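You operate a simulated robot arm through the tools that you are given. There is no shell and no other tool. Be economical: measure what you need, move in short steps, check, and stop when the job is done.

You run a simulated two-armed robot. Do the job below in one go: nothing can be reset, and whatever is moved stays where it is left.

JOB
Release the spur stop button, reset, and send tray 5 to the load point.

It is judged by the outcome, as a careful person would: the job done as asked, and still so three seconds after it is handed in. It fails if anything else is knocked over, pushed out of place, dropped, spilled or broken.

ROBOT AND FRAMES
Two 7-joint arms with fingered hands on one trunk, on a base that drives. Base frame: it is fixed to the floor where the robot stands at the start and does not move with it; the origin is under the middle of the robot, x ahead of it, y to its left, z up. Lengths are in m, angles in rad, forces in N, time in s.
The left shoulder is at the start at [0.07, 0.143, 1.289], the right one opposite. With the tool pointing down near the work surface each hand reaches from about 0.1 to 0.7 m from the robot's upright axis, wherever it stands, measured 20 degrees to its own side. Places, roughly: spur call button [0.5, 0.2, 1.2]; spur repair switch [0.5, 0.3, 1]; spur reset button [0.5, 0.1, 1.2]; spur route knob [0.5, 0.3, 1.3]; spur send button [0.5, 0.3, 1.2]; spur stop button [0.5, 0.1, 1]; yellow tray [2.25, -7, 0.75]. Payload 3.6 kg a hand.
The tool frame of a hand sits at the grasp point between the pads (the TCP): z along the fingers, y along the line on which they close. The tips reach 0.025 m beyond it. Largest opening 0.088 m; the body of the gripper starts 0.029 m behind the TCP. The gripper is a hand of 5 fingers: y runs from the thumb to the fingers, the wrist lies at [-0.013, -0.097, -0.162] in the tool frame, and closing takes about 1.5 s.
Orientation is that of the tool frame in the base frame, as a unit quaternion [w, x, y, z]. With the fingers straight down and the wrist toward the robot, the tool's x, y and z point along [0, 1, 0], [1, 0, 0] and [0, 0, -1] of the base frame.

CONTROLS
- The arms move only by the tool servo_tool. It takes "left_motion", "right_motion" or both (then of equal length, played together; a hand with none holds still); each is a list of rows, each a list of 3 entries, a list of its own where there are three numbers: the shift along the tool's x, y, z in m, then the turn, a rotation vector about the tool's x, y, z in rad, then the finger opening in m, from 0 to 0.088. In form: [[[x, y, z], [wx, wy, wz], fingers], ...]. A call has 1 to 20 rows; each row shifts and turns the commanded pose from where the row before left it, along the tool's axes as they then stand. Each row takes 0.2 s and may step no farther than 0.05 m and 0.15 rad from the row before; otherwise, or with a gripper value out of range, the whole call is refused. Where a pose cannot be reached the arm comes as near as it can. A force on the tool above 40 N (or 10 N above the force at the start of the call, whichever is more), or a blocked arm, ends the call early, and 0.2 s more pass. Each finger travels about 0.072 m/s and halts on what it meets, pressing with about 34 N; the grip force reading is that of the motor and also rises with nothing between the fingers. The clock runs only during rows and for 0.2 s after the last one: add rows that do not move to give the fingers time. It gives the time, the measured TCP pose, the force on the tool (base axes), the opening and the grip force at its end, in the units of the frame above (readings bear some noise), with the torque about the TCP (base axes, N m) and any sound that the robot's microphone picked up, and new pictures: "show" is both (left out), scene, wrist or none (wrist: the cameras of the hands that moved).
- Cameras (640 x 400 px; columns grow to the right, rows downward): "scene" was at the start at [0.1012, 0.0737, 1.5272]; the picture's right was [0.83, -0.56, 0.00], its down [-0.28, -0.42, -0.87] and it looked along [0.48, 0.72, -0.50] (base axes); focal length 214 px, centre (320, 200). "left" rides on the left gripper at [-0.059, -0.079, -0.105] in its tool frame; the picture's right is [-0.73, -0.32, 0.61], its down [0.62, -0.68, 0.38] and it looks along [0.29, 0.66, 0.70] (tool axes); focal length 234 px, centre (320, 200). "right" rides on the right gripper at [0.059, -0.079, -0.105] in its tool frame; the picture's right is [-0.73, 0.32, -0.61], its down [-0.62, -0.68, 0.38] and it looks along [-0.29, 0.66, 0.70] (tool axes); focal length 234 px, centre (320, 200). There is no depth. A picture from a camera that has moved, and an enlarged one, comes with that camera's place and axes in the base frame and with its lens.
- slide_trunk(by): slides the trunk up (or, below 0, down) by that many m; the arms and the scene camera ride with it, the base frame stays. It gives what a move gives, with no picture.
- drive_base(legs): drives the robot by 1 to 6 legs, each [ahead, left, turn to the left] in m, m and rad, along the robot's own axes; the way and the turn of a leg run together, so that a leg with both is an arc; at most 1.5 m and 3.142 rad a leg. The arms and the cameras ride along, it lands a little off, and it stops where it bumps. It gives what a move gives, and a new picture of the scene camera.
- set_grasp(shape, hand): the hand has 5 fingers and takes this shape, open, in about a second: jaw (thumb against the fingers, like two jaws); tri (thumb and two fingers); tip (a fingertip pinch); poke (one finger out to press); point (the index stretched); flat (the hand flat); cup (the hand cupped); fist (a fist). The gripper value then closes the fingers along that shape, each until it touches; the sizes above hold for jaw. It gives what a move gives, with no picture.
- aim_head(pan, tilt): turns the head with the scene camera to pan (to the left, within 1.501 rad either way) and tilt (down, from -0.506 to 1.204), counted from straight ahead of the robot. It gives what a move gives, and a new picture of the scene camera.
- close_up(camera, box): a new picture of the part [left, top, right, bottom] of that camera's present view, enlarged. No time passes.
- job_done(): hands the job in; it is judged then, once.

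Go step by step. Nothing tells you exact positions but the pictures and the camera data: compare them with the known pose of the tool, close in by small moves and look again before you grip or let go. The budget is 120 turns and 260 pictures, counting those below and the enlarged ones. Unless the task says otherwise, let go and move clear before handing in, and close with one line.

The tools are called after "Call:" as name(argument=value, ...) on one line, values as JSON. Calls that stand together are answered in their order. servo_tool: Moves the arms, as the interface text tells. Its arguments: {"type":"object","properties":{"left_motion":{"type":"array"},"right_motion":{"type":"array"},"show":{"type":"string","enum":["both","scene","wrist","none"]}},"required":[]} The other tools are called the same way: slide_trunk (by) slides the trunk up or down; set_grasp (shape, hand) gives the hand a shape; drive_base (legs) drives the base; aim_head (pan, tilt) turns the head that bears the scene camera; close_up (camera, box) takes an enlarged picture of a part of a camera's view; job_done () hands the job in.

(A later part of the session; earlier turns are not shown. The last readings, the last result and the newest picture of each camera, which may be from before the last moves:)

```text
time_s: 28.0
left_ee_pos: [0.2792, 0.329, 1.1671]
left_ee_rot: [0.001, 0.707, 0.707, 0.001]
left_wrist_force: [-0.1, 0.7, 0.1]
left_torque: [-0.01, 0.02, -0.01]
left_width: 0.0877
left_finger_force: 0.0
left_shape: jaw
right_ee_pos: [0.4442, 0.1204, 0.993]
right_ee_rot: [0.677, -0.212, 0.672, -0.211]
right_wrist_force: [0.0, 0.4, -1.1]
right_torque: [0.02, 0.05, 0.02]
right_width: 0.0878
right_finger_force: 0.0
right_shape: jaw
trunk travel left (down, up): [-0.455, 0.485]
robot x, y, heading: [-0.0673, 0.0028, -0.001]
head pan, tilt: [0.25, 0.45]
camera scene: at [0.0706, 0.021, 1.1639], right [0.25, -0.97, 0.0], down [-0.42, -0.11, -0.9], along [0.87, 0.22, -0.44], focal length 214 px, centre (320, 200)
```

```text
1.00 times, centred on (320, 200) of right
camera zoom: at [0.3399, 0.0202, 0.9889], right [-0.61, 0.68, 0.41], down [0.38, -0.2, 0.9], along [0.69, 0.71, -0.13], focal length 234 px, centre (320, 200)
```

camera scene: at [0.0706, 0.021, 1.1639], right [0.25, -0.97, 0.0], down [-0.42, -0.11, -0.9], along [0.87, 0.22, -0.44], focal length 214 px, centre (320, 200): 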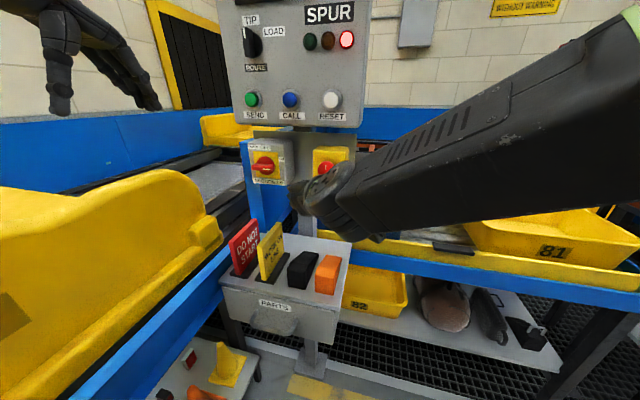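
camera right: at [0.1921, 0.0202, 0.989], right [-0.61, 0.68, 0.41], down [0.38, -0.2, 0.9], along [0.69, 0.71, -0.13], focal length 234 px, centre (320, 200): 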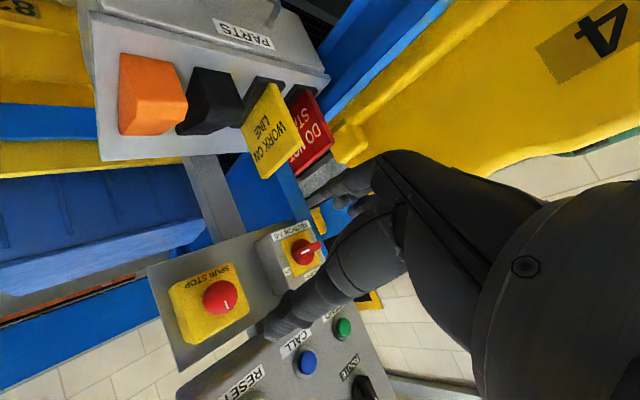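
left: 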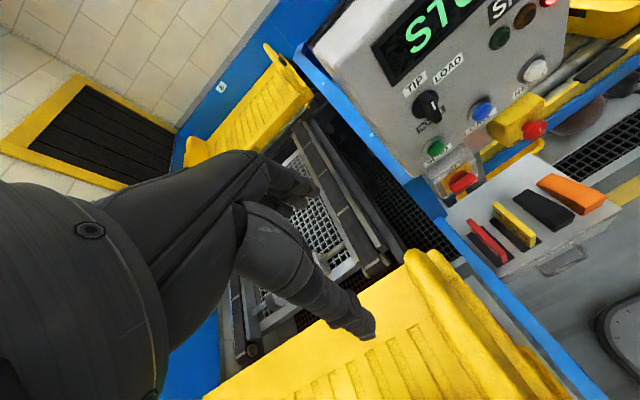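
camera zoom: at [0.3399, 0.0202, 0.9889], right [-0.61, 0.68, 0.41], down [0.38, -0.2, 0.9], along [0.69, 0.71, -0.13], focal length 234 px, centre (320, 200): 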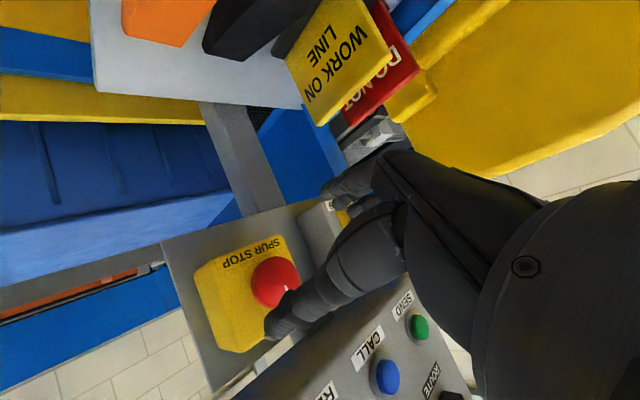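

The hand lines up; a small correction (left 6 mm, up 14 mm) and then a first advance.

Call:
servo_tool(right_motion=[[[-0.015, -0.003, 0], [0, 0, 0], 0.088], [[0, 0, 0.02], [0, 0, 0], 0.088], [[0, 0, 0.02], [0, 0, 0], 0.088], [[0, 0, 0.015], [0, 0, 0], 0.088], [[0, 0, 0], [0, 0, 0], 0.088]])

Call:
close_up(camera="right", box=[160, 180, 420, 380])

```text
time_s: 29.2
left_ee_pos: [0.2791, 0.3284, 1.1672]
left_ee_rot: [0.002, 0.708, 0.706, 0.001]
left_wrist_force: [0.5, -0.6, 0.1]
left_torque: [-0.01, 0.02, 0.03]
left_width: 0.0878
left_finger_force: 0.0
left_shape: jaw
right_ee_pos: [0.4989, 0.127, 1.0071]
right_ee_rot: [0.677, -0.212, 0.673, -0.211]
right_wrist_force: [0.2, -0.4, -0.5]
right_torque: [0.01, 0.01, 0.0]
right_width: 0.0877
right_finger_force: 0.0
right_shape: jaw
trunk travel left (down, up): [-0.455, 0.485]
robot x, y, heading: [-0.0679, 0.002, -0.001]
head pan, tilt: [0.25, 0.45]
camera scene: at [0.0703, 0.0209, 1.1639], right [0.25, -0.97, 0.0], down [-0.42, -0.11, -0.9], along [0.87, 0.22, -0.44], focal length 214 px, centre (320, 200)
camera right: at [0.3937, 0.0279, 1.0038], right [-0.61, 0.68, 0.41], down [0.38, -0.2, 0.9], along [0.69, 0.71, -0.13], focal length 234 px, centre (320, 200)
```

scene: 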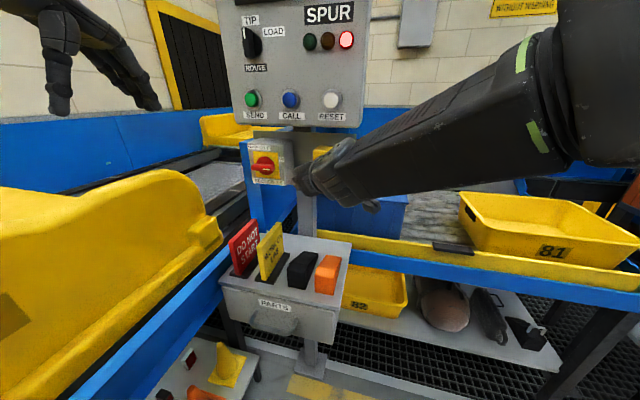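
right: 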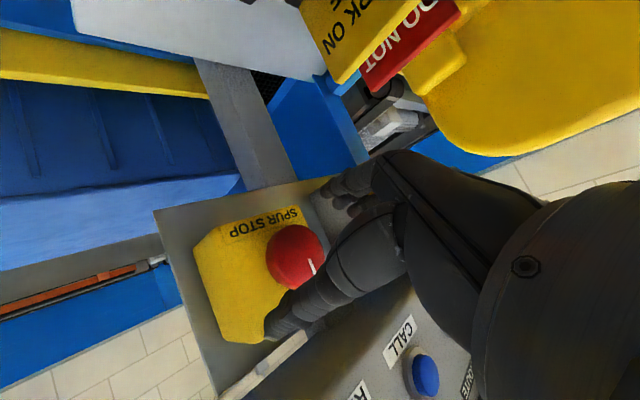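

```text
2.00 times, centred on (290, 280) of right
camera zoom: at [0.3937, 0.0279, 1.0038], right [-0.61, 0.68, 0.41], down [0.38, -0.2, 0.9], along [0.69, 0.71, -0.13], focal length 468 px, centre (380, 40)
```

zoom: 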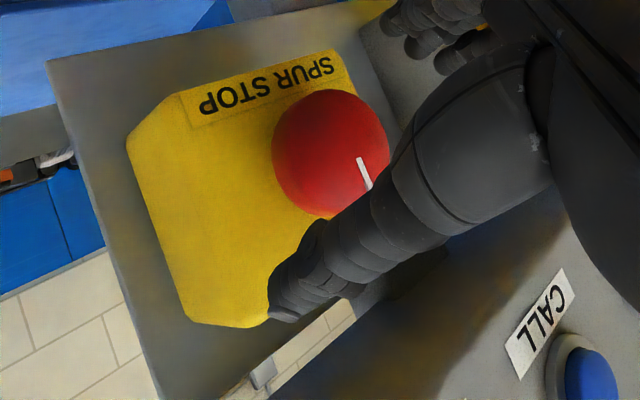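

The mushroom is centred between thumb and fingers. I advance 35 mm so the fingers straddle it.

Call:
servo_tool(right_motion=[[[0, 0, 0.012], [0, 0, 0], 0.088], [[0, 0, 0.012], [0, 0, 0], 0.088], [[0, 0, 0.011], [0, 0, 0], 0.088], [[0, 0, 0], [0, 0, 0], 0.088]], show="wrist")

Call:
close_up(camera="right", box=[160, 180, 420, 380])

```text
time_s: 30.2
left_ee_pos: [0.2753, 0.3301, 1.1689]
left_ee_rot: [0.003, 0.708, 0.706, 0.002]
left_wrist_force: [-0.4, 0.2, -0.7]
left_torque: [-0.01, -0.03, -0.02]
left_width: 0.0877
left_finger_force: 0.0
left_shape: jaw
right_ee_pos: [0.5282, 0.1292, 1.008]
right_ee_rot: [0.678, -0.214, 0.671, -0.211]
right_wrist_force: [-21.9, 4.2, -6.1]
right_torque: [0.11, -0.47, -0.84]
right_width: 0.0878
right_finger_force: 0.1
right_shape: jaw
trunk travel left (down, up): [-0.455, 0.485]
robot x, y, heading: [-0.0707, -0.0013, 0.003]
head pan, tilt: [0.25, 0.45]
camera right: at [0.4246, 0.0291, 1.0049], right [-0.62, 0.68, 0.41], down [0.38, -0.2, 0.9], along [0.69, 0.71, -0.13], focal length 234 px, centre (320, 200)
```

right: 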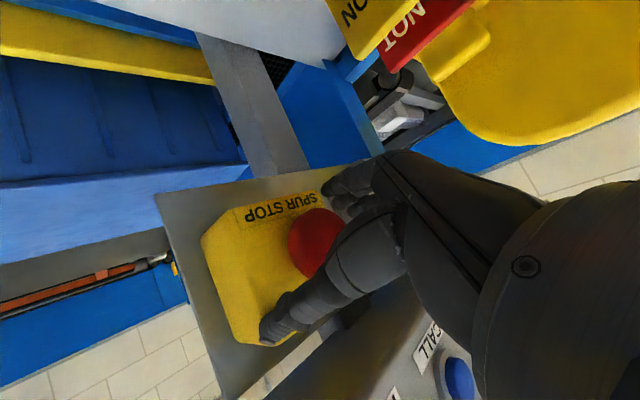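

```text
2.00 times, centred on (290, 280) of right
camera zoom: at [0.4246, 0.0291, 1.0049], right [-0.62, 0.68, 0.41], down [0.38, -0.2, 0.9], along [0.69, 0.71, -0.13], focal length 468 px, centre (380, 40)
```

zoom: 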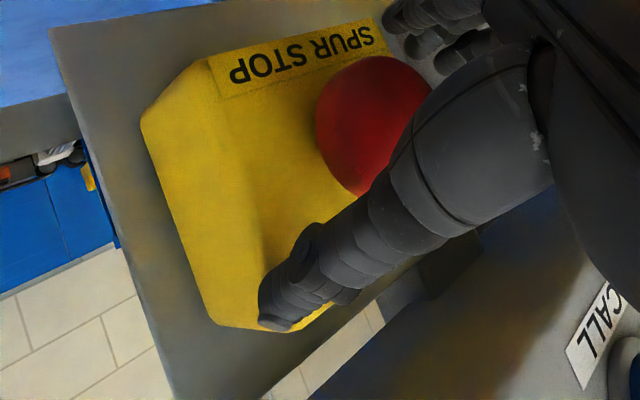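

Fingertips touch the box face (22 N), so I back off 4 mm and close on the mushroom.

Call:
servo_tool(right_motion=[[[0, 0, -0.009], [0, 0, 0], 0.088], [[0, 0, 0], [0, 0, 0], 0.06], [[0, 0, 0], [0, 0, 0], 0.03], [[0, 0, 0], [0, 0, 0], 0.02], [[0, 0, 0], [0, 0, 0], 0.02], [[0, 0, 0], [0, 0, 0], 0.02]], show="wrist")

Call:
close_up(camera="right", box=[160, 180, 420, 380])

```text
time_s: 31.6
left_ee_pos: [0.2782, 0.3266, 1.1691]
left_ee_rot: [0.001, 0.708, 0.706, 0.002]
left_wrist_force: [-0.3, -0.5, 0.5]
left_torque: [-0.01, -0.01, 0.02]
left_width: 0.0877
left_finger_force: 0.1
left_shape: jaw
right_ee_pos: [0.5243, 0.1242, 1.0109]
right_ee_rot: [0.679, -0.21, 0.672, -0.211]
right_wrist_force: [7.2, -6.4, 21.0]
right_torque: [0.16, -0.32, -0.18]
right_width: 0.0285
right_finger_force: 34.5
right_shape: jaw
trunk travel left (down, up): [-0.455, 0.485]
robot x, y, heading: [-0.0654, 0.0023, -0.006]
head pan, tilt: [0.25, 0.45]
camera right: at [0.4191, 0.0245, 1.006], right [-0.61, 0.68, 0.41], down [0.37, -0.21, 0.9], along [0.7, 0.71, -0.13], focal length 234 px, centre (320, 200)
```

right: 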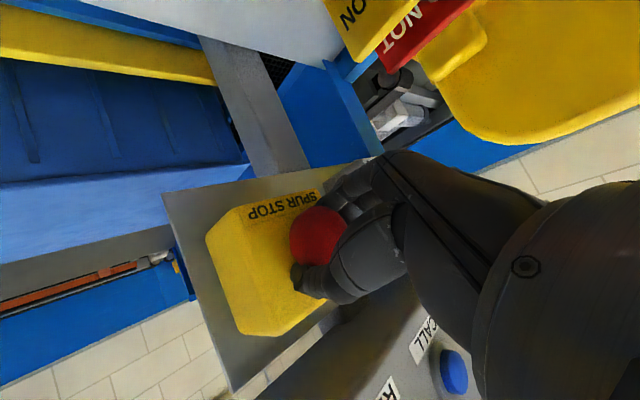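

```text
2.00 times, centred on (290, 280) of right
camera zoom: at [0.4191, 0.0245, 1.006], right [-0.61, 0.68, 0.41], down [0.37, -0.21, 0.9], along [0.7, 0.71, -0.13], focal length 468 px, centre (380, 40)
```

zoom: 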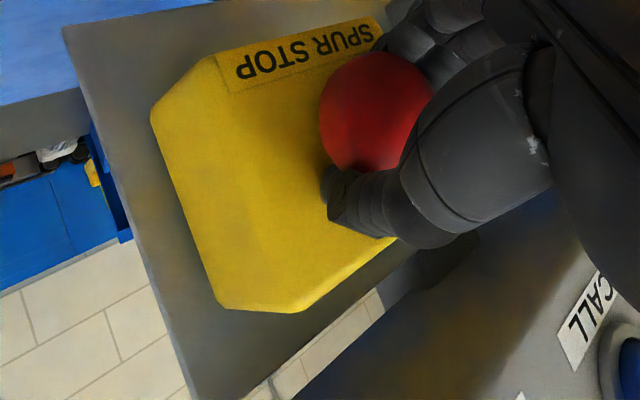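

The mushroom is gripped (width stalls at 28 mm with 34 N). Now I twist it clockwise gradually.

Call:
servo_tool(right_motion=[[[0, 0, 0], [0, 0, 0.1], 0.02], [[0, 0, 0], [0, 0, 0.1], 0.02], [[0, 0, 0], [0, 0, 0.1], 0.02], [[0, 0, 0], [0, 0, 0.1], 0.02], [[0, 0, 0], [0, 0, 0.1], 0.02], [[0, 0, 0], [0, 0, 0.1], 0.02], [[0, 0, 0], [0, 0, 0.1], 0.02], [[0, 0, 0], [0, 0, 0], 0.02]])

Call:
close_up(camera="right", box=[160, 180, 420, 380])

```text
time_s: 33.4
left_ee_pos: [0.279, 0.3251, 1.1686]
left_ee_rot: [0.0, 0.708, 0.706, 0.002]
left_wrist_force: [-0.2, -0.3, -0.5]
left_torque: [0.01, -0.01, 0.02]
left_width: 0.0878
left_finger_force: 0.1
left_shape: jaw
right_ee_pos: [0.5245, 0.1247, 1.0076]
right_ee_rot: [0.71, -0.004, 0.704, 0.0]
right_wrist_force: [3.6, -11.2, 6.6]
right_torque: [-0.04, -0.03, 0.01]
right_width: 0.0282
right_finger_force: 33.9
right_shape: jaw
right hand out of reach, approached as far as the arm can: row 7
trunk travel left (down, up): [-0.455, 0.485]
robot x, y, heading: [-0.0697, 0.0018, 0.003]
head pan, tilt: [0.25, 0.45]
camera scene: at [0.0701, 0.0185, 1.164], right [0.25, -0.97, 0.0], down [-0.42, -0.11, -0.9], along [0.87, 0.22, -0.43], focal length 214 px, centre (320, 200)
camera right: at [0.4206, 0.0438, 0.9484], right [-0.61, 0.32, 0.72], down [0.38, -0.68, 0.63], along [0.69, 0.66, 0.29], focal length 234 px, centre (320, 200)
```

scene: 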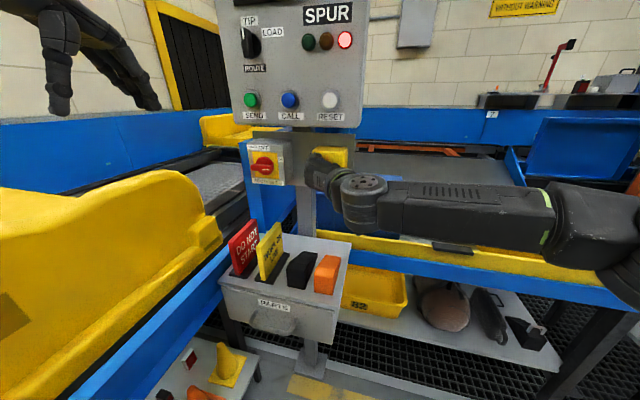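
right: 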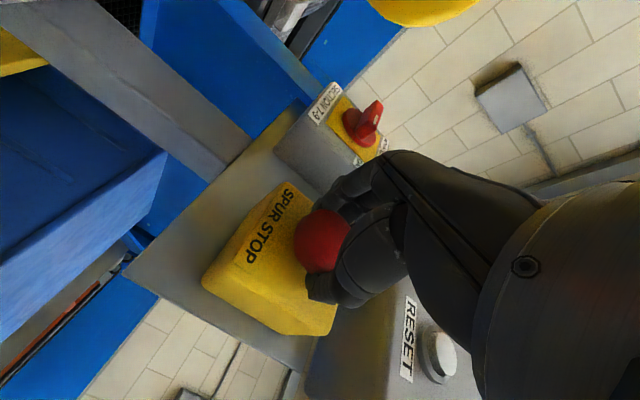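

```text
2.00 times, centred on (290, 280) of right
camera zoom: at [0.4206, 0.0438, 0.9484], right [-0.61, 0.32, 0.72], down [0.38, -0.68, 0.63], along [0.69, 0.66, 0.29], focal length 468 px, centre (380, 40)
```

zoom: 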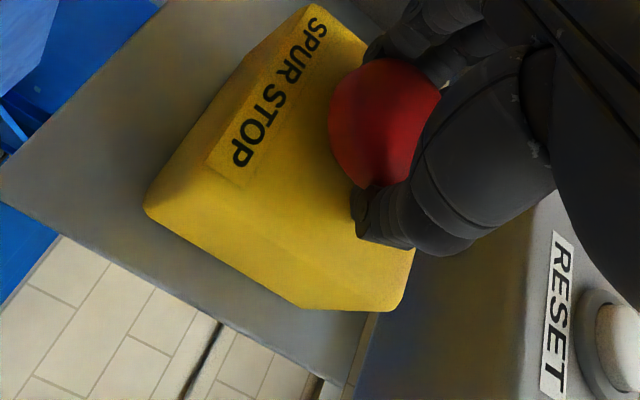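

Twisted about 0.65 rad clockwise. I'll open, back off a little and see whether the mark on the button turned.

Call:
servo_tool(right_motion=[[[0, 0, 0], [0, 0, -0.02], 0.05], [[0, 0, 0], [0, 0, -0.02], 0.088], [[0, 0, 0], [0, 0, 0], 0.088], [[0, 0, -0.02], [0, 0, 0], 0.088], [[0, 0, -0.03], [0, 0, 0], 0.088], [[0, 0, -0.04], [0, 0, 0], 0.088], [[0, 0, 0], [0, 0, 0], 0.088]])

Call:
close_up(camera="right", box=[160, 180, 420, 380])

Call:
close_up(camera="scene", box=[220, 0, 400, 200])

```text
time_s: 35.0
left_ee_pos: [0.2806, 0.3292, 1.1686]
left_ee_rot: [0.001, 0.707, 0.707, 0.0]
left_wrist_force: [0.4, 0.4, 0.1]
left_torque: [0.0, 0.0, -0.02]
left_width: 0.0879
left_finger_force: 0.1
left_shape: jaw
right_ee_pos: [0.4355, 0.1269, 1.0053]
right_ee_rot: [0.709, -0.018, 0.705, -0.016]
right_wrist_force: [0.5, -0.3, -0.2]
right_torque: [0.02, -0.02, -0.01]
right_width: 0.0878
right_finger_force: 0.0
right_shape: jaw
trunk travel left (down, up): [-0.455, 0.485]
robot x, y, heading: [-0.0674, 0.002, -0.001]
head pan, tilt: [0.25, 0.45]
camera scene: at [0.0712, 0.0208, 1.1638], right [0.25, -0.97, 0.0], down [-0.42, -0.11, -0.9], along [0.87, 0.22, -0.44], focal length 214 px, centre (320, 200)
camera right: at [0.331, 0.0438, 0.9505], right [-0.61, 0.35, 0.71], down [0.38, -0.65, 0.66], along [0.69, 0.67, 0.26], focal length 234 px, centre (320, 200)
```

scene: 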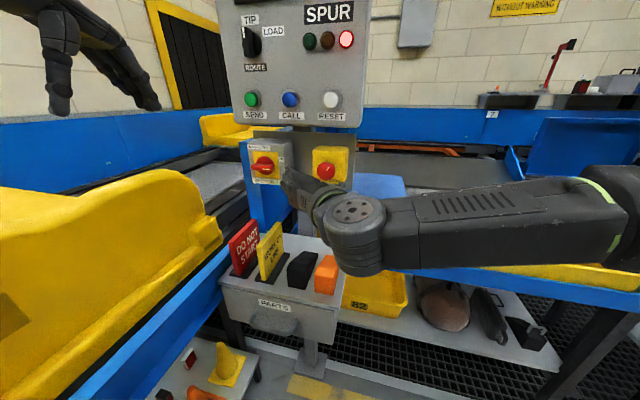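
right: 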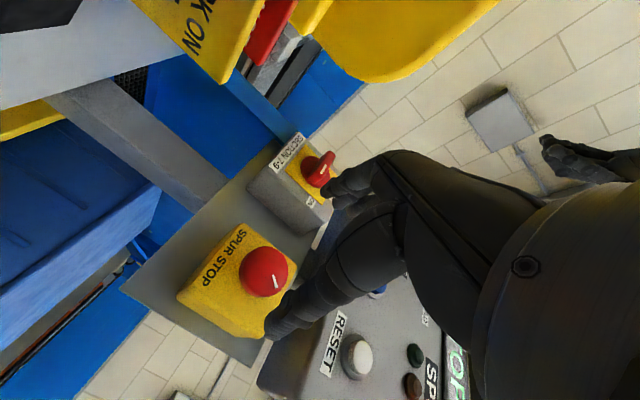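

```text
2.00 times, centred on (290, 280) of right
camera zoom: at [0.331, 0.0438, 0.9505], right [-0.61, 0.35, 0.71], down [0.38, -0.65, 0.66], along [0.69, 0.67, 0.26], focal length 468 px, centre (380, 40)
```

zoom: 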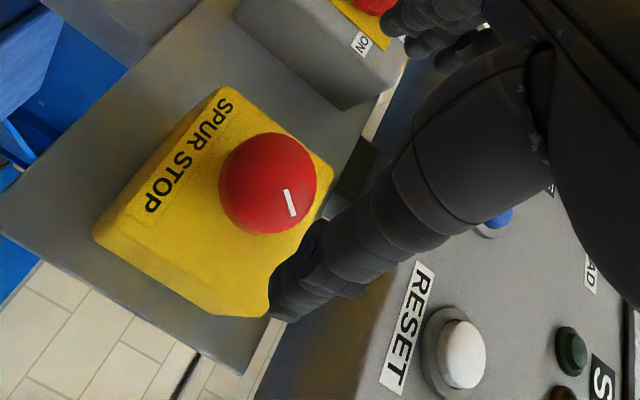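

```text
2.00 times, centred on (310, 100) of scene
camera zoom: at [0.0712, 0.0208, 1.1638], right [0.25, -0.97, 0.0], down [-0.42, -0.11, -0.9], along [0.87, 0.22, -0.44], focal length 429 px, centre (340, 400)
```

zoom: 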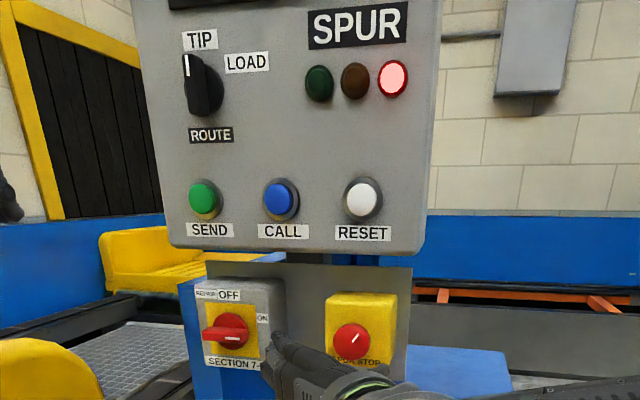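

The button's mark has turned about 35° clockwise and stays, and its face stands ~9 mm further out, so it's released. Next: raise the trunk to the reset button's height and form a poking finger.

Call:
servo_tool(right_motion=[[[0, 0, -0.04], [0, 0, 0], 0.088], [[0, 0, -0.03], [0, 0, 0], 0.088], [[0, 0, 0], [0, 0, 0], 0.088]], show="none")

Call:
slide_trunk(by=0.15)

Call:
set_grasp(hand="right", shape="poke")

Call:
aim_head(pan=0.45, tilt=0.35)

Call:
close_up(camera="right", box=[0, 0, 640, 400])

```text
time_s: 35.8
left_ee_pos: [0.2802, 0.3282, 1.1668]
left_ee_rot: [0.001, 0.708, 0.707, 0.001]
left_wrist_force: [-0.2, -0.3, 0.9]
left_torque: [-0.01, -0.01, 0.01]
left_width: 0.088
left_finger_force: 0.1
left_shape: jaw
right_ee_pos: [0.365, 0.1265, 1.0041]
right_ee_rot: [0.708, -0.018, 0.706, -0.016]
right_wrist_force: [-0.9, -0.5, -0.6]
right_torque: [-0.01, -0.01, 0.0]
right_width: 0.088
right_finger_force: 0.0
right_shape: jaw
trunk travel left (down, up): [-0.455, 0.485]
robot x, y, heading: [-0.0675, 0.0014, 0.002]
head pan, tilt: [0.25, 0.45]
```

```text
time_s: 37.6
left_ee_pos: [0.2793, 0.3292, 1.3175]
left_ee_rot: [0.001, 0.708, 0.706, 0.002]
left_wrist_force: [0.0, 0.2, 0.3]
left_torque: [-0.01, -0.01, -0.01]
left_width: 0.0876
left_finger_force: 0.1
left_shape: jaw
right_ee_pos: [0.3647, 0.1264, 1.1535]
right_ee_rot: [0.709, -0.018, 0.705, -0.015]
right_wrist_force: [0.4, 0.6, -2.0]
right_torque: [0.01, -0.02, -0.01]
right_width: 0.0878
right_finger_force: 0.1
right_shape: jaw
trunk travel left (down, up): [-0.605, 0.335]
robot x, y, heading: [-0.0653, -0.0011, 0.002]
head pan, tilt: [0.25, 0.45]
```

```text
time_s: 38.5
left_ee_pos: [0.2804, 0.3297, 1.3181]
left_ee_rot: [0.001, 0.708, 0.707, 0.001]
left_wrist_force: [0.3, -0.9, -0.1]
left_torque: [-0.03, 0.03, 0.01]
left_width: 0.0878
left_finger_force: 0.1
left_shape: jaw
right_ee_pos: [0.3651, 0.1278, 1.1543]
right_ee_rot: [0.708, -0.018, 0.705, -0.015]
right_wrist_force: [0.2, -0.8, -0.5]
right_torque: [-0.01, -0.02, -0.02]
right_width: 0.0002
right_finger_force: 0.0
right_shape: poke
trunk travel left (down, up): [-0.605, 0.335]
robot x, y, heading: [-0.0702, -0.0001, 0.002]
head pan, tilt: [0.25, 0.45]
```

```text
time_s: 39.2
left_ee_pos: [0.2801, 0.3297, 1.3169]
left_ee_rot: [0.001, 0.707, 0.707, 0.002]
left_wrist_force: [-0.2, -0.5, -0.2]
left_torque: [-0.02, -0.01, 0.0]
left_width: 0.0878
left_finger_force: 0.0
left_shape: jaw
right_ee_pos: [0.3649, 0.1273, 1.1541]
right_ee_rot: [0.709, -0.018, 0.705, -0.015]
right_wrist_force: [0.7, 0.2, 0.2]
right_torque: [0.05, 0.0, -0.02]
right_width: 0.0
right_finger_force: 0.1
right_shape: poke
trunk travel left (down, up): [-0.605, 0.335]
robot x, y, heading: [-0.0693, -0.0017, -0.0]
head pan, tilt: [0.45, 0.351]
camera scene: at [0.0654, 0.0386, 1.3231], right [0.43, -0.9, 0.0], down [-0.31, -0.15, -0.94], along [0.85, 0.41, -0.34], focal length 214 px, centre (320, 200)
```

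scene: 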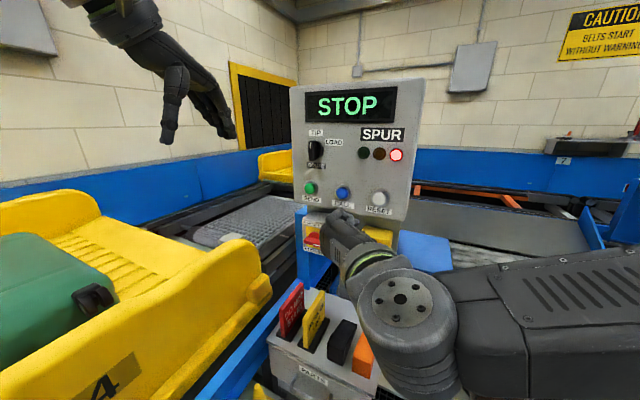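

```text
1.00 times, centred on (320, 200) of right
camera zoom: at [0.2604, 0.0438, 1.099], right [-0.61, 0.35, 0.71], down [0.38, -0.65, 0.66], along [0.69, 0.67, 0.26], focal length 234 px, centre (320, 200)
```

zoom: 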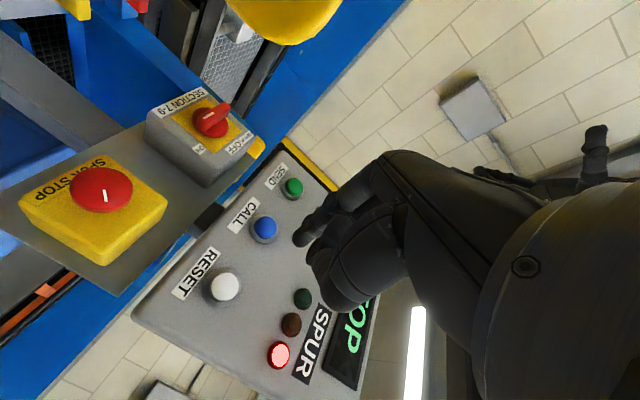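

The index finger is out, tip ≈ 30 mm beyond the TCP. Reset button ≈ (0.540, 0.118, 1.157); I approach to about 25 mm short and check.

Call:
servo_tool(right_motion=[[[-0.005, -0.014, 0], [0, 0, 0], 0], [[0, 0, 0.03], [0, 0, 0], 0], [[0, 0, 0.03], [0, 0, 0], 0], [[0, 0, 0.03], [0, 0, 0], 0], [[0, 0, 0.025], [0, 0, 0], 0], [[0, 0, 0], [0, 0, 0], 0]])

Call:
close_up(camera="right", box=[180, 180, 400, 360])

Call:
close_up(camera="scene", box=[280, 80, 440, 280])

```text
time_s: 40.6
left_ee_pos: [0.2788, 0.3289, 1.3182]
left_ee_rot: [0.001, 0.707, 0.707, 0.001]
left_wrist_force: [0.9, -0.5, 0.1]
left_torque: [0.02, -0.02, -0.03]
left_width: 0.0877
left_finger_force: 0.1
left_shape: jaw
right_ee_pos: [0.4794, 0.1119, 1.161]
right_ee_rot: [0.709, -0.018, 0.705, -0.016]
right_wrist_force: [0.3, -0.1, 0.8]
right_torque: [0.02, 0.0, 0.03]
right_width: 0.0
right_finger_force: 0.1
right_shape: poke
trunk travel left (down, up): [-0.605, 0.335]
robot x, y, heading: [-0.0684, -0.0004, -0.002]
head pan, tilt: [0.45, 0.351]
camera scene: at [0.0648, 0.0386, 1.3232], right [0.43, -0.9, 0.0], down [-0.31, -0.15, -0.94], along [0.85, 0.41, -0.34], focal length 214 px, centre (320, 200)
camera right: at [0.3761, 0.0285, 1.1048], right [-0.61, 0.35, 0.71], down [0.38, -0.65, 0.66], along [0.69, 0.67, 0.26], focal length 234 px, centre (320, 200)
```

scene: 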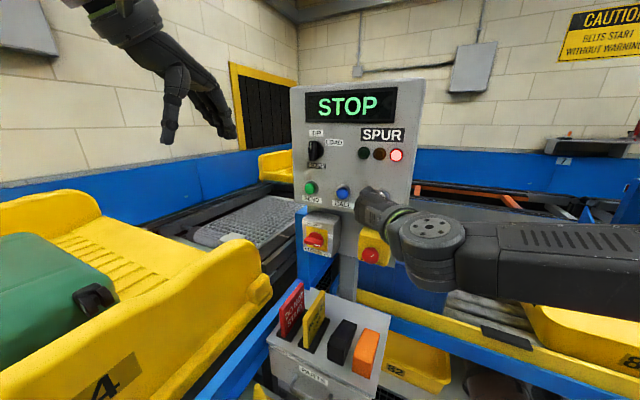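
right: 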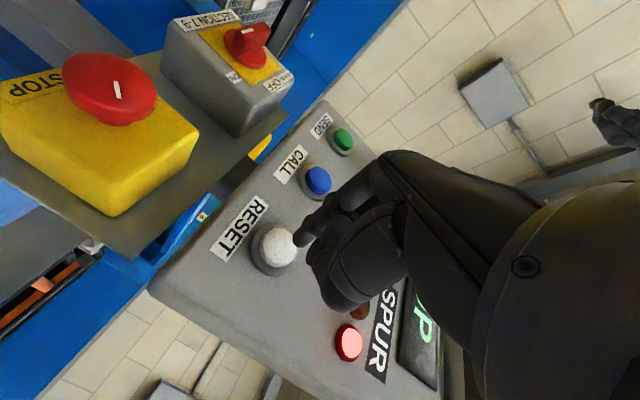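

```text
2.22 times, centred on (290, 270) of right
camera zoom: at [0.3761, 0.0285, 1.1048], right [-0.61, 0.35, 0.71], down [0.38, -0.65, 0.66], along [0.69, 0.67, 0.26], focal length 520 px, centre (387, 44)
```

zoom: 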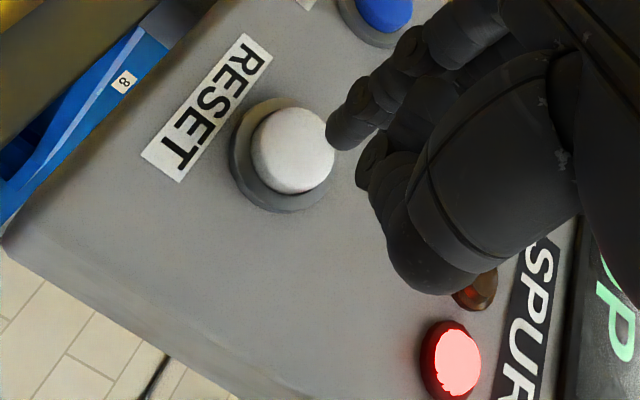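

```text
2.00 times, centred on (360, 180) of scene
camera zoom: at [0.0648, 0.0386, 1.3232], right [0.43, -0.9, 0.0], down [-0.31, -0.15, -0.94], along [0.85, 0.41, -0.34], focal length 429 px, centre (240, 240)
```

zoom: 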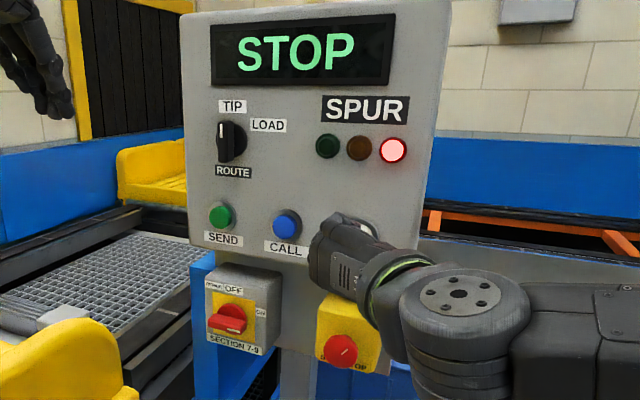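

The fingertip lines up with the reset button. I press forward in small steps.

Call:
servo_tool(right_motion=[[[0, 0, 0.015], [0, 0, 0], 0], [[0, 0, 0.01], [0, 0, 0], 0], [[0, 0, 0.007], [0, 0, 0], 0], [[0, 0, 0.005], [0, 0, 0], 0]])

Call:
close_up(camera="right", box=[180, 180, 400, 360])

```text
time_s: 41.6
left_ee_pos: [0.2777, 0.328, 1.3179]
left_ee_rot: [0.002, 0.708, 0.707, 0.002]
left_wrist_force: [0.4, -0.2, 0.6]
left_torque: [-0.01, 0.0, 0.0]
left_width: 0.0878
left_finger_force: 0.1
left_shape: jaw
right_ee_pos: [0.5158, 0.1142, 1.162]
right_ee_rot: [0.709, -0.018, 0.705, -0.015]
right_wrist_force: [-5.5, -0.7, -1.5]
right_torque: [-0.01, 0.08, 0.01]
right_width: 0.0002
right_finger_force: 0.1
right_shape: poke
trunk travel left (down, up): [-0.605, 0.335]
robot x, y, heading: [-0.0741, -0.0029, 0.002]
head pan, tilt: [0.45, 0.351]
heard: click
camera scene: at [0.0635, 0.0384, 1.3233], right [0.43, -0.9, 0.0], down [-0.31, -0.15, -0.94], along [0.85, 0.41, -0.34], focal length 214 px, centre (320, 200)
camera right: at [0.4111, 0.0305, 1.1057], right [-0.61, 0.35, 0.71], down [0.38, -0.65, 0.66], along [0.69, 0.67, 0.26], focal length 234 px, centre (320, 200)
```

scene: 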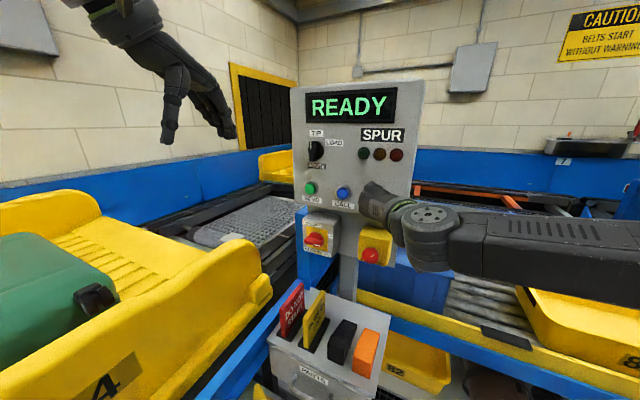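
right: 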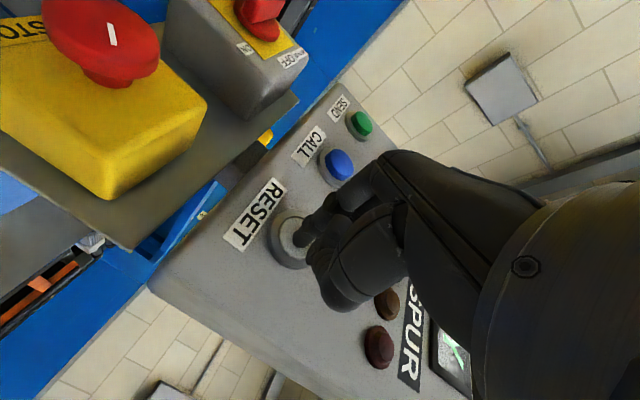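

```text
2.22 times, centred on (290, 270) of right
camera zoom: at [0.4111, 0.0305, 1.1057], right [-0.61, 0.35, 0.71], down [0.38, -0.65, 0.66], along [0.69, 0.67, 0.26], focal length 520 px, centre (387, 44)
```

zoom: 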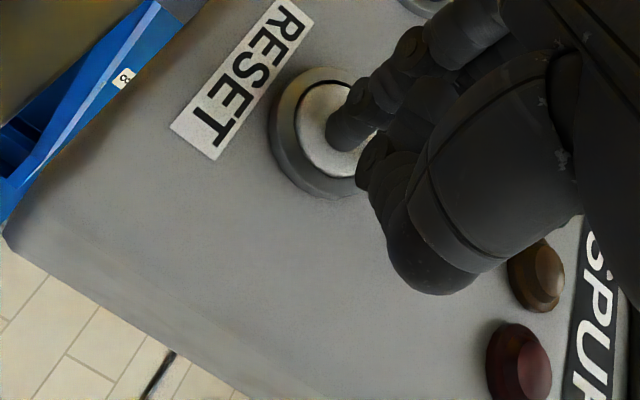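

Display reads READY after a click: reset done. I retract the right hand and look around once more for signs about where the load point and spur are before sending.

Call:
servo_tool(right_motion=[[[0, 0, -0.03], [0, 0, 0], 0], [[0, 0, -0.04], [0, 0, 0], 0], [[0, 0, -0.04], [0, 0, 0], 0], [[0, 0, -0.03], [0, 0, 0], 0], [[0, -0.04, 0], [0, 0, 0], 0], [[0, 0, 0], [0, 0, 0], 0]], show="none")

Call:
slide_trunk(by=0.3)

Call:
aim_head(pan=0.1, tilt=0.1)

Call:
aim_head(pan=1.0, tilt=0.4)

Call:
aim_head(pan=1.5, tilt=0.1)

```text
time_s: 43.0
left_ee_pos: [0.2799, 0.3304, 1.3182]
left_ee_rot: [0.002, 0.708, 0.706, 0.001]
left_wrist_force: [-1.1, 0.4, -0.5]
left_torque: [-0.02, 0.02, 0.01]
left_width: 0.088
left_finger_force: 0.1
left_shape: jaw
right_ee_pos: [0.3763, 0.0746, 1.1613]
right_ee_rot: [0.709, -0.018, 0.705, -0.016]
right_wrist_force: [-0.3, 1.0, 0.3]
right_torque: [0.0, -0.02, -0.03]
right_width: 0.0002
right_finger_force: 0.1
right_shape: poke
trunk travel left (down, up): [-0.605, 0.335]
robot x, y, heading: [-0.0702, -0.0015, 0.0]
head pan, tilt: [0.45, 0.351]
```

```text
time_s: 46.0
left_ee_pos: [0.2799, 0.3292, 1.6185]
left_ee_rot: [0.001, 0.707, 0.707, 0.001]
left_wrist_force: [0.5, -0.2, 1.3]
left_torque: [0.03, 0.03, 0.01]
left_width: 0.0879
left_finger_force: 0.0
left_shape: jaw
right_ee_pos: [0.3756, 0.0733, 1.4605]
right_ee_rot: [0.709, -0.017, 0.705, -0.016]
right_wrist_force: [0.5, -0.6, -0.9]
right_torque: [-0.05, 0.02, 0.03]
right_width: 0.0
right_finger_force: 0.1
right_shape: poke
trunk travel left (down, up): [-0.905, 0.035]
robot x, y, heading: [-0.0677, -0.0015, 0.004]
head pan, tilt: [0.45, 0.351]
```

```text
time_s: 46.8
left_ee_pos: [0.2792, 0.3283, 1.6179]
left_ee_rot: [0.001, 0.708, 0.706, 0.001]
left_wrist_force: [-0.3, -0.2, 0.0]
left_torque: [0.02, -0.01, 0.01]
left_width: 0.0875
left_finger_force: 0.0
left_shape: jaw
right_ee_pos: [0.3753, 0.0735, 1.4603]
right_ee_rot: [0.709, -0.018, 0.705, -0.015]
right_wrist_force: [0.5, 0.5, -0.8]
right_torque: [0.0, 0.01, -0.03]
right_width: 0.0
right_finger_force: 0.0
right_shape: poke
trunk travel left (down, up): [-0.905, 0.035]
robot x, y, heading: [-0.0716, -0.0024, 0.004]
head pan, tilt: [0.099, 0.099]
camera scene: at [0.0731, 0.0074, 1.6464], right [0.1, -0.99, 0.0], down [-0.1, -0.01, -0.99], along [0.99, 0.1, -0.1], focal length 214 px, centre (320, 200)
```

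scene: 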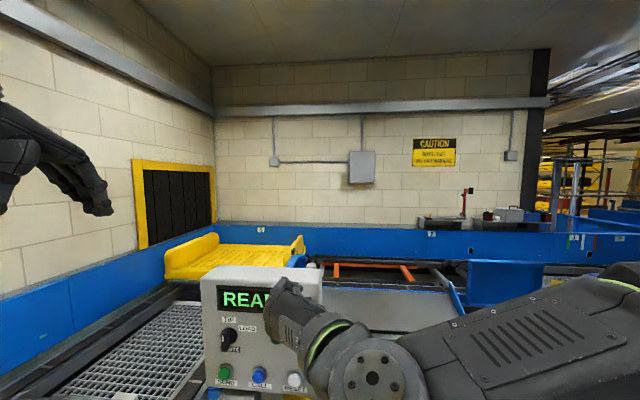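

```text
time_s: 48.0
left_ee_pos: [0.2802, 0.3293, 1.6177]
left_ee_rot: [0.001, 0.707, 0.707, 0.001]
left_wrist_force: [-0.1, -0.8, 0.1]
left_torque: [0.02, -0.02, 0.01]
left_width: 0.0877
left_finger_force: 0.1
left_shape: jaw
right_ee_pos: [0.3766, 0.0733, 1.461]
right_ee_rot: [0.709, -0.018, 0.705, -0.015]
right_wrist_force: [-0.2, -0.1, -0.4]
right_torque: [0.01, 0.01, 0.01]
right_width: 0.0
right_finger_force: 0.1
right_shape: poke
trunk travel left (down, up): [-0.905, 0.035]
robot x, y, heading: [-0.072, -0.0001, -0.008]
head pan, tilt: [1.0, 0.4]
camera scene: at [0.0317, 0.0761, 1.6186], right [0.84, -0.54, 0.0], down [-0.21, -0.33, -0.92], along [0.5, 0.77, -0.39], focal length 214 px, centre (320, 200)
```

scene: 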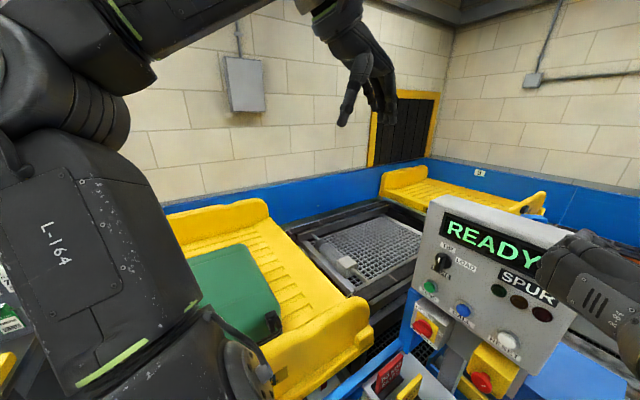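

```text
time_s: 49.0
left_ee_pos: [0.2791, 0.328, 1.618]
left_ee_rot: [0.001, 0.707, 0.707, 0.001]
left_wrist_force: [0.2, -0.1, -0.3]
left_torque: [0.05, -0.01, 0.0]
left_width: 0.0878
left_finger_force: 0.1
left_shape: jaw
right_ee_pos: [0.3753, 0.0736, 1.4615]
right_ee_rot: [0.709, -0.018, 0.705, -0.015]
right_wrist_force: [0.2, 0.0, -1.0]
right_torque: [0.01, 0.0, -0.03]
right_width: 0.0
right_finger_force: 0.1
right_shape: poke
trunk travel left (down, up): [-0.905, 0.035]
robot x, y, heading: [-0.0711, 0.0015, -0.005]
head pan, tilt: [1.499, 0.099]
camera scene: at [-0.0117, 0.09, 1.6464], right [1.0, -0.07, 0.0], down [-0.01, -0.1, -0.99], along [0.07, 0.99, -0.1], focal length 214 px, centre (320, 200)
```

scene: 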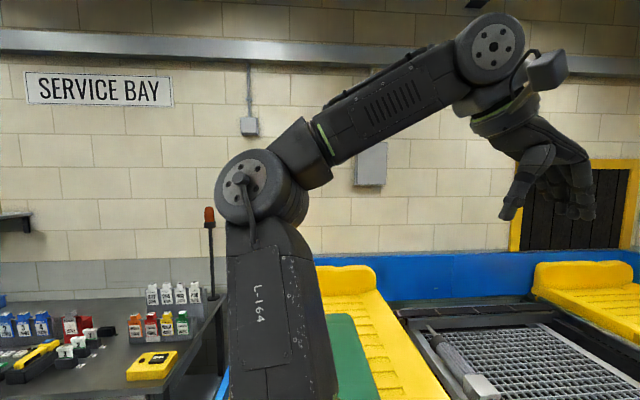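

READY, with the spur clear; tray 4 stands at the service bay, tray 5 on the spur at 8. Next the route knob: I'll set the trunk so the right hand's height suits it and bring the poking finger near it.

Call:
slide_trunk(by=-0.19)

Call:
servo_tool(right_motion=[[[0, 0.04, 0], [0, 0, 0], 0], [[0, 0.04, 0], [0, 0, 0], 0], [[0, 0.04, 0], [0, 0, 0], 0], [[0, 0.04, 0], [0, 0, 0], 0], [[0, 0.04, 0], [0, 0, 0], 0], [[0, 0.03, 0], [0, 0, 0], 0], [[0, 0, 0], [0, 0, 0], 0]], show="none")

Call:
aim_head(pan=0.5, tilt=0.35)

Call:
close_up(camera="right", box=[0, 0, 640, 400])

Call:
close_up(camera="scene", box=[280, 100, 440, 220])

```text
time_s: 51.0
left_ee_pos: [0.28, 0.3287, 1.427]
left_ee_rot: [0.001, 0.708, 0.706, 0.001]
left_wrist_force: [-0.8, -0.5, -1.1]
left_torque: [0.0, 0.02, 0.02]
left_width: 0.0877
left_finger_force: 0.0
left_shape: jaw
right_ee_pos: [0.3772, 0.0732, 1.2706]
right_ee_rot: [0.708, -0.018, 0.706, -0.015]
right_wrist_force: [-0.4, 0.7, -0.1]
right_torque: [-0.01, -0.01, -0.02]
right_width: 0.0002
right_finger_force: 0.2
right_shape: poke
trunk travel left (down, up): [-0.715, 0.225]
robot x, y, heading: [-0.0724, 0.0016, 0.003]
head pan, tilt: [1.499, 0.099]
```

```text
time_s: 52.9
left_ee_pos: [0.279, 0.3298, 1.4278]
left_ee_rot: [0.002, 0.708, 0.706, 0.001]
left_wrist_force: [0.6, 0.2, 0.5]
left_torque: [0.0, 0.02, 0.01]
left_width: 0.0878
left_finger_force: 0.0
left_shape: jaw
right_ee_pos: [0.3996, 0.2805, 1.2798]
right_ee_rot: [0.706, 0.013, 0.708, -0.016]
right_wrist_force: [-0.3, -0.5, -0.8]
right_torque: [-0.01, 0.04, 0.0]
right_width: 0.0001
right_finger_force: 0.1
right_shape: poke
trunk travel left (down, up): [-0.715, 0.225]
robot x, y, heading: [-0.0729, 0.0009, -0.0]
head pan, tilt: [1.499, 0.099]
stopped in row 7 (right hand): the arm was blocked; the commanded pose is now the measured one
```

```text
time_s: 54.1
left_ee_pos: [0.2794, 0.3284, 1.4272]
left_ee_rot: [0.001, 0.708, 0.706, 0.001]
left_wrist_force: [-0.1, -0.9, 0.0]
left_torque: [0.0, 0.02, 0.0]
left_width: 0.0877
left_finger_force: 0.1
left_shape: jaw
right_ee_pos: [0.397, 0.2817, 1.2808]
right_ee_rot: [0.706, 0.012, 0.708, -0.015]
right_wrist_force: [0.3, 0.8, -0.6]
right_torque: [-0.02, 0.0, 0.03]
right_width: 0.0002
right_finger_force: 0.1
right_shape: poke
trunk travel left (down, up): [-0.715, 0.225]
robot x, y, heading: [-0.0699, -0.0024, -0.002]
head pan, tilt: [0.499, 0.351]
camera scene: at [0.0633, 0.0429, 1.4331], right [0.48, -0.88, 0.0], down [-0.3, -0.16, -0.94], along [0.82, 0.45, -0.34], focal length 214 px, centre (320, 200)
```

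scene: 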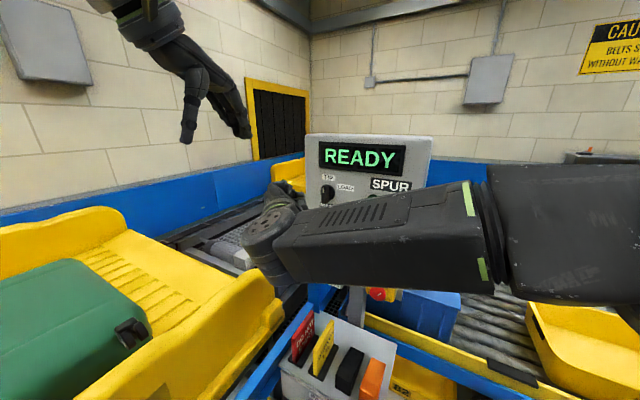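

```text
1.00 times, centred on (320, 200) of right
camera zoom: at [0.2895, 0.2055, 1.2227], right [-0.59, 0.35, 0.72], down [0.36, -0.69, 0.63], along [0.72, 0.63, 0.29], focal length 234 px, centre (320, 200)
```

zoom: 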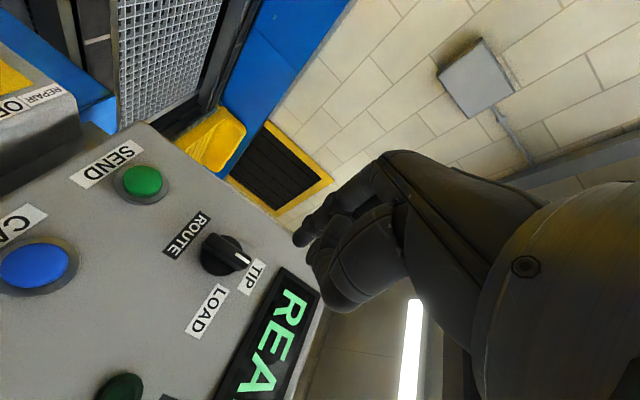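

```text
3.33 times, centred on (360, 160) of scene
camera zoom: at [0.0633, 0.0429, 1.4331], right [0.48, -0.88, 0.0], down [-0.3, -0.16, -0.94], along [0.82, 0.45, -0.34], focal length 715 px, centre (187, 333)
```

zoom: 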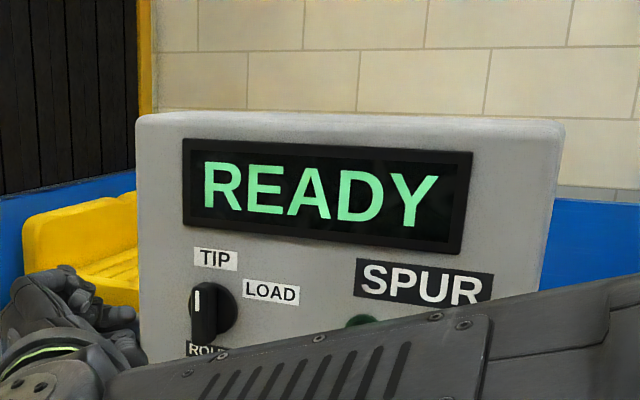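

The knob is at (0.545, 0.285, 1.257) with its ridge upright at TIP; LOAD lies clockwise to the right. I'll push the ridge's top to the right with the finger; first shift the base slightly forward and left to put the finger to the knob's left.

Call:
drive_base(legs=[[0.07, 0.045, 0]])

Call:
close_up(camera="right", box=[100, 120, 420, 320])

Call:
close_up(camera="scene", box=[220, 80, 420, 230])

```text
time_s: 55.2
left_ee_pos: [0.3475, 0.3701, 1.4288]
left_ee_rot: [0.001, 0.708, 0.706, 0.002]
left_wrist_force: [0.3, -0.2, 0.1]
left_torque: [-0.01, -0.01, 0.04]
left_width: 0.0879
left_finger_force: 0.1
left_shape: jaw
right_ee_pos: [0.4643, 0.3235, 1.2823]
right_ee_rot: [0.708, 0.014, 0.706, -0.015]
right_wrist_force: [-0.4, 0.8, -0.7]
right_torque: [0.0, -0.04, 0.01]
right_width: 0.0
right_finger_force: 0.0
right_shape: poke
trunk travel left (down, up): [-0.715, 0.225]
robot x, y, heading: [-0.0016, 0.0417, -0.008]
head pan, tilt: [0.499, 0.351]
camera scene: at [0.1308, 0.0852, 1.4334], right [0.48, -0.88, 0.0], down [-0.3, -0.16, -0.94], along [0.83, 0.45, -0.34], focal length 214 px, centre (320, 200)
```

scene: 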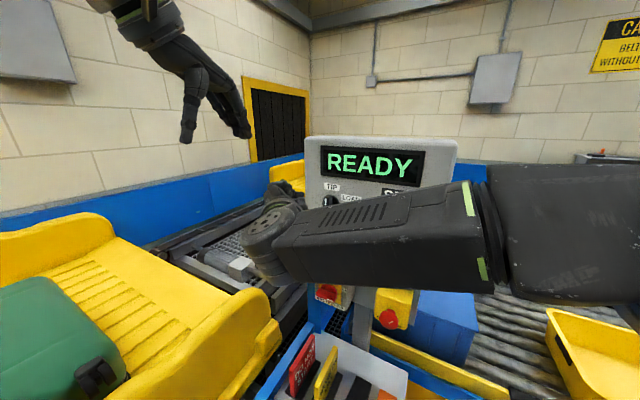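

```text
2.00 times, centred on (260, 220) of right
camera zoom: at [0.3574, 0.248, 1.2237], right [-0.6, 0.35, 0.72], down [0.35, -0.7, 0.63], along [0.72, 0.63, 0.29], focal length 468 px, centre (440, 160)
```

zoom: 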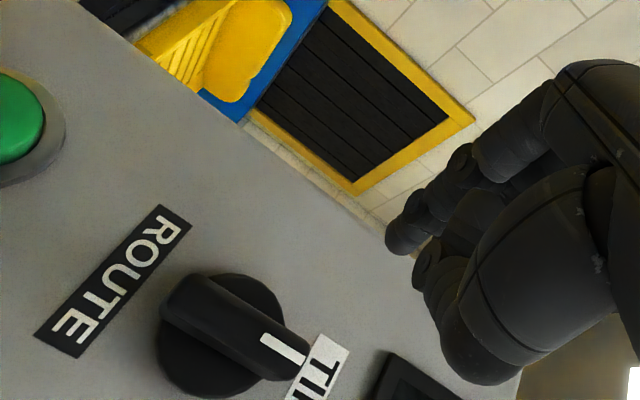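

```text
2.67 times, centred on (320, 155) of scene
camera zoom: at [0.1308, 0.0852, 1.4334], right [0.48, -0.88, 0.0], down [-0.3, -0.16, -0.94], along [0.83, 0.45, -0.34], focal length 572 px, centre (320, 320)
```

zoom: 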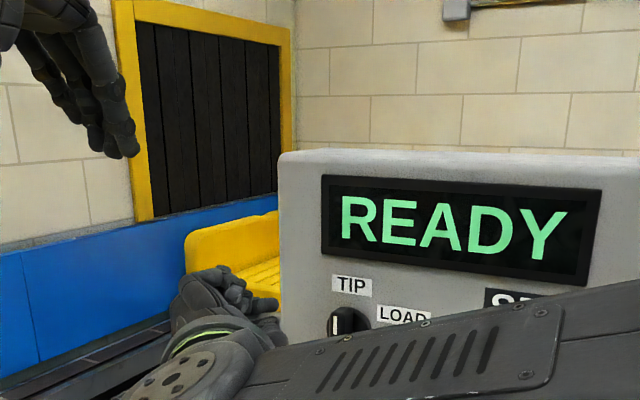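

Fingertip measured at (0.493, 0.326, 1.278), left of and above the knob centre. I advance it beside the ridge's upper end.

Call:
servo_tool(right_motion=[[[0, -0.01, 0], [0, 0, 0], 0], [[0, 0, 0.015], [0, 0, 0], 0], [[0, 0, 0.015], [0, 0, 0], 0], [[0, 0, 0.015], [0, 0, 0], 0], [[0, 0, 0], [0, 0, 0], 0]], show="wrist")

Call:
close_up(camera="right", box=[180, 180, 420, 330])

```text
time_s: 56.4
left_ee_pos: [0.3495, 0.3727, 1.4285]
left_ee_rot: [0.001, 0.708, 0.706, 0.002]
left_wrist_force: [0.1, 0.5, 0.4]
left_torque: [-0.01, -0.02, 0.0]
left_width: 0.0879
left_finger_force: 0.0
left_shape: jaw
right_ee_pos: [0.5132, 0.3126, 1.282]
right_ee_rot: [0.708, 0.013, 0.706, -0.015]
right_wrist_force: [-0.1, 0.2, -0.3]
right_torque: [-0.02, -0.01, 0.0]
right_width: 0.0
right_finger_force: 0.1
right_shape: poke
trunk travel left (down, up): [-0.715, 0.225]
robot x, y, heading: [0.0033, 0.0435, -0.003]
head pan, tilt: [0.499, 0.351]
camera right: at [0.4046, 0.2368, 1.2237], right [-0.59, 0.35, 0.72], down [0.36, -0.69, 0.63], along [0.72, 0.63, 0.29], focal length 234 px, centre (320, 200)
```

right: 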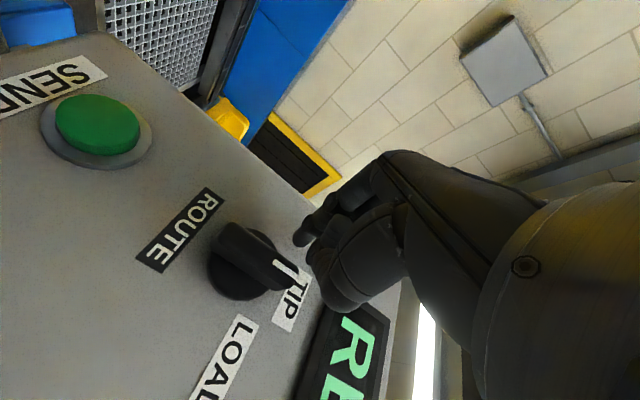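

```text
2.67 times, centred on (300, 255) of right
camera zoom: at [0.4046, 0.2368, 1.2237], right [-0.59, 0.35, 0.72], down [0.36, -0.69, 0.63], along [0.72, 0.63, 0.29], focal length 624 px, centre (373, 53)
```

zoom: 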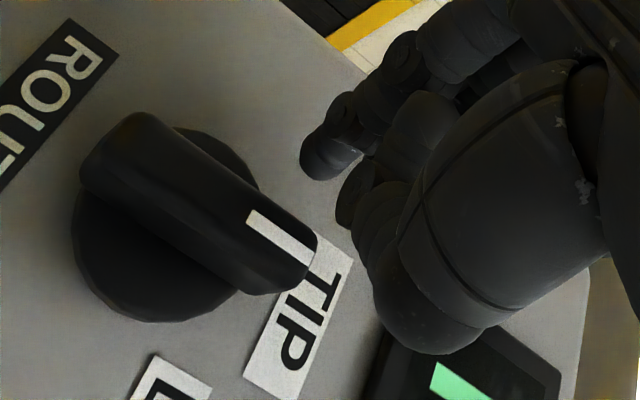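

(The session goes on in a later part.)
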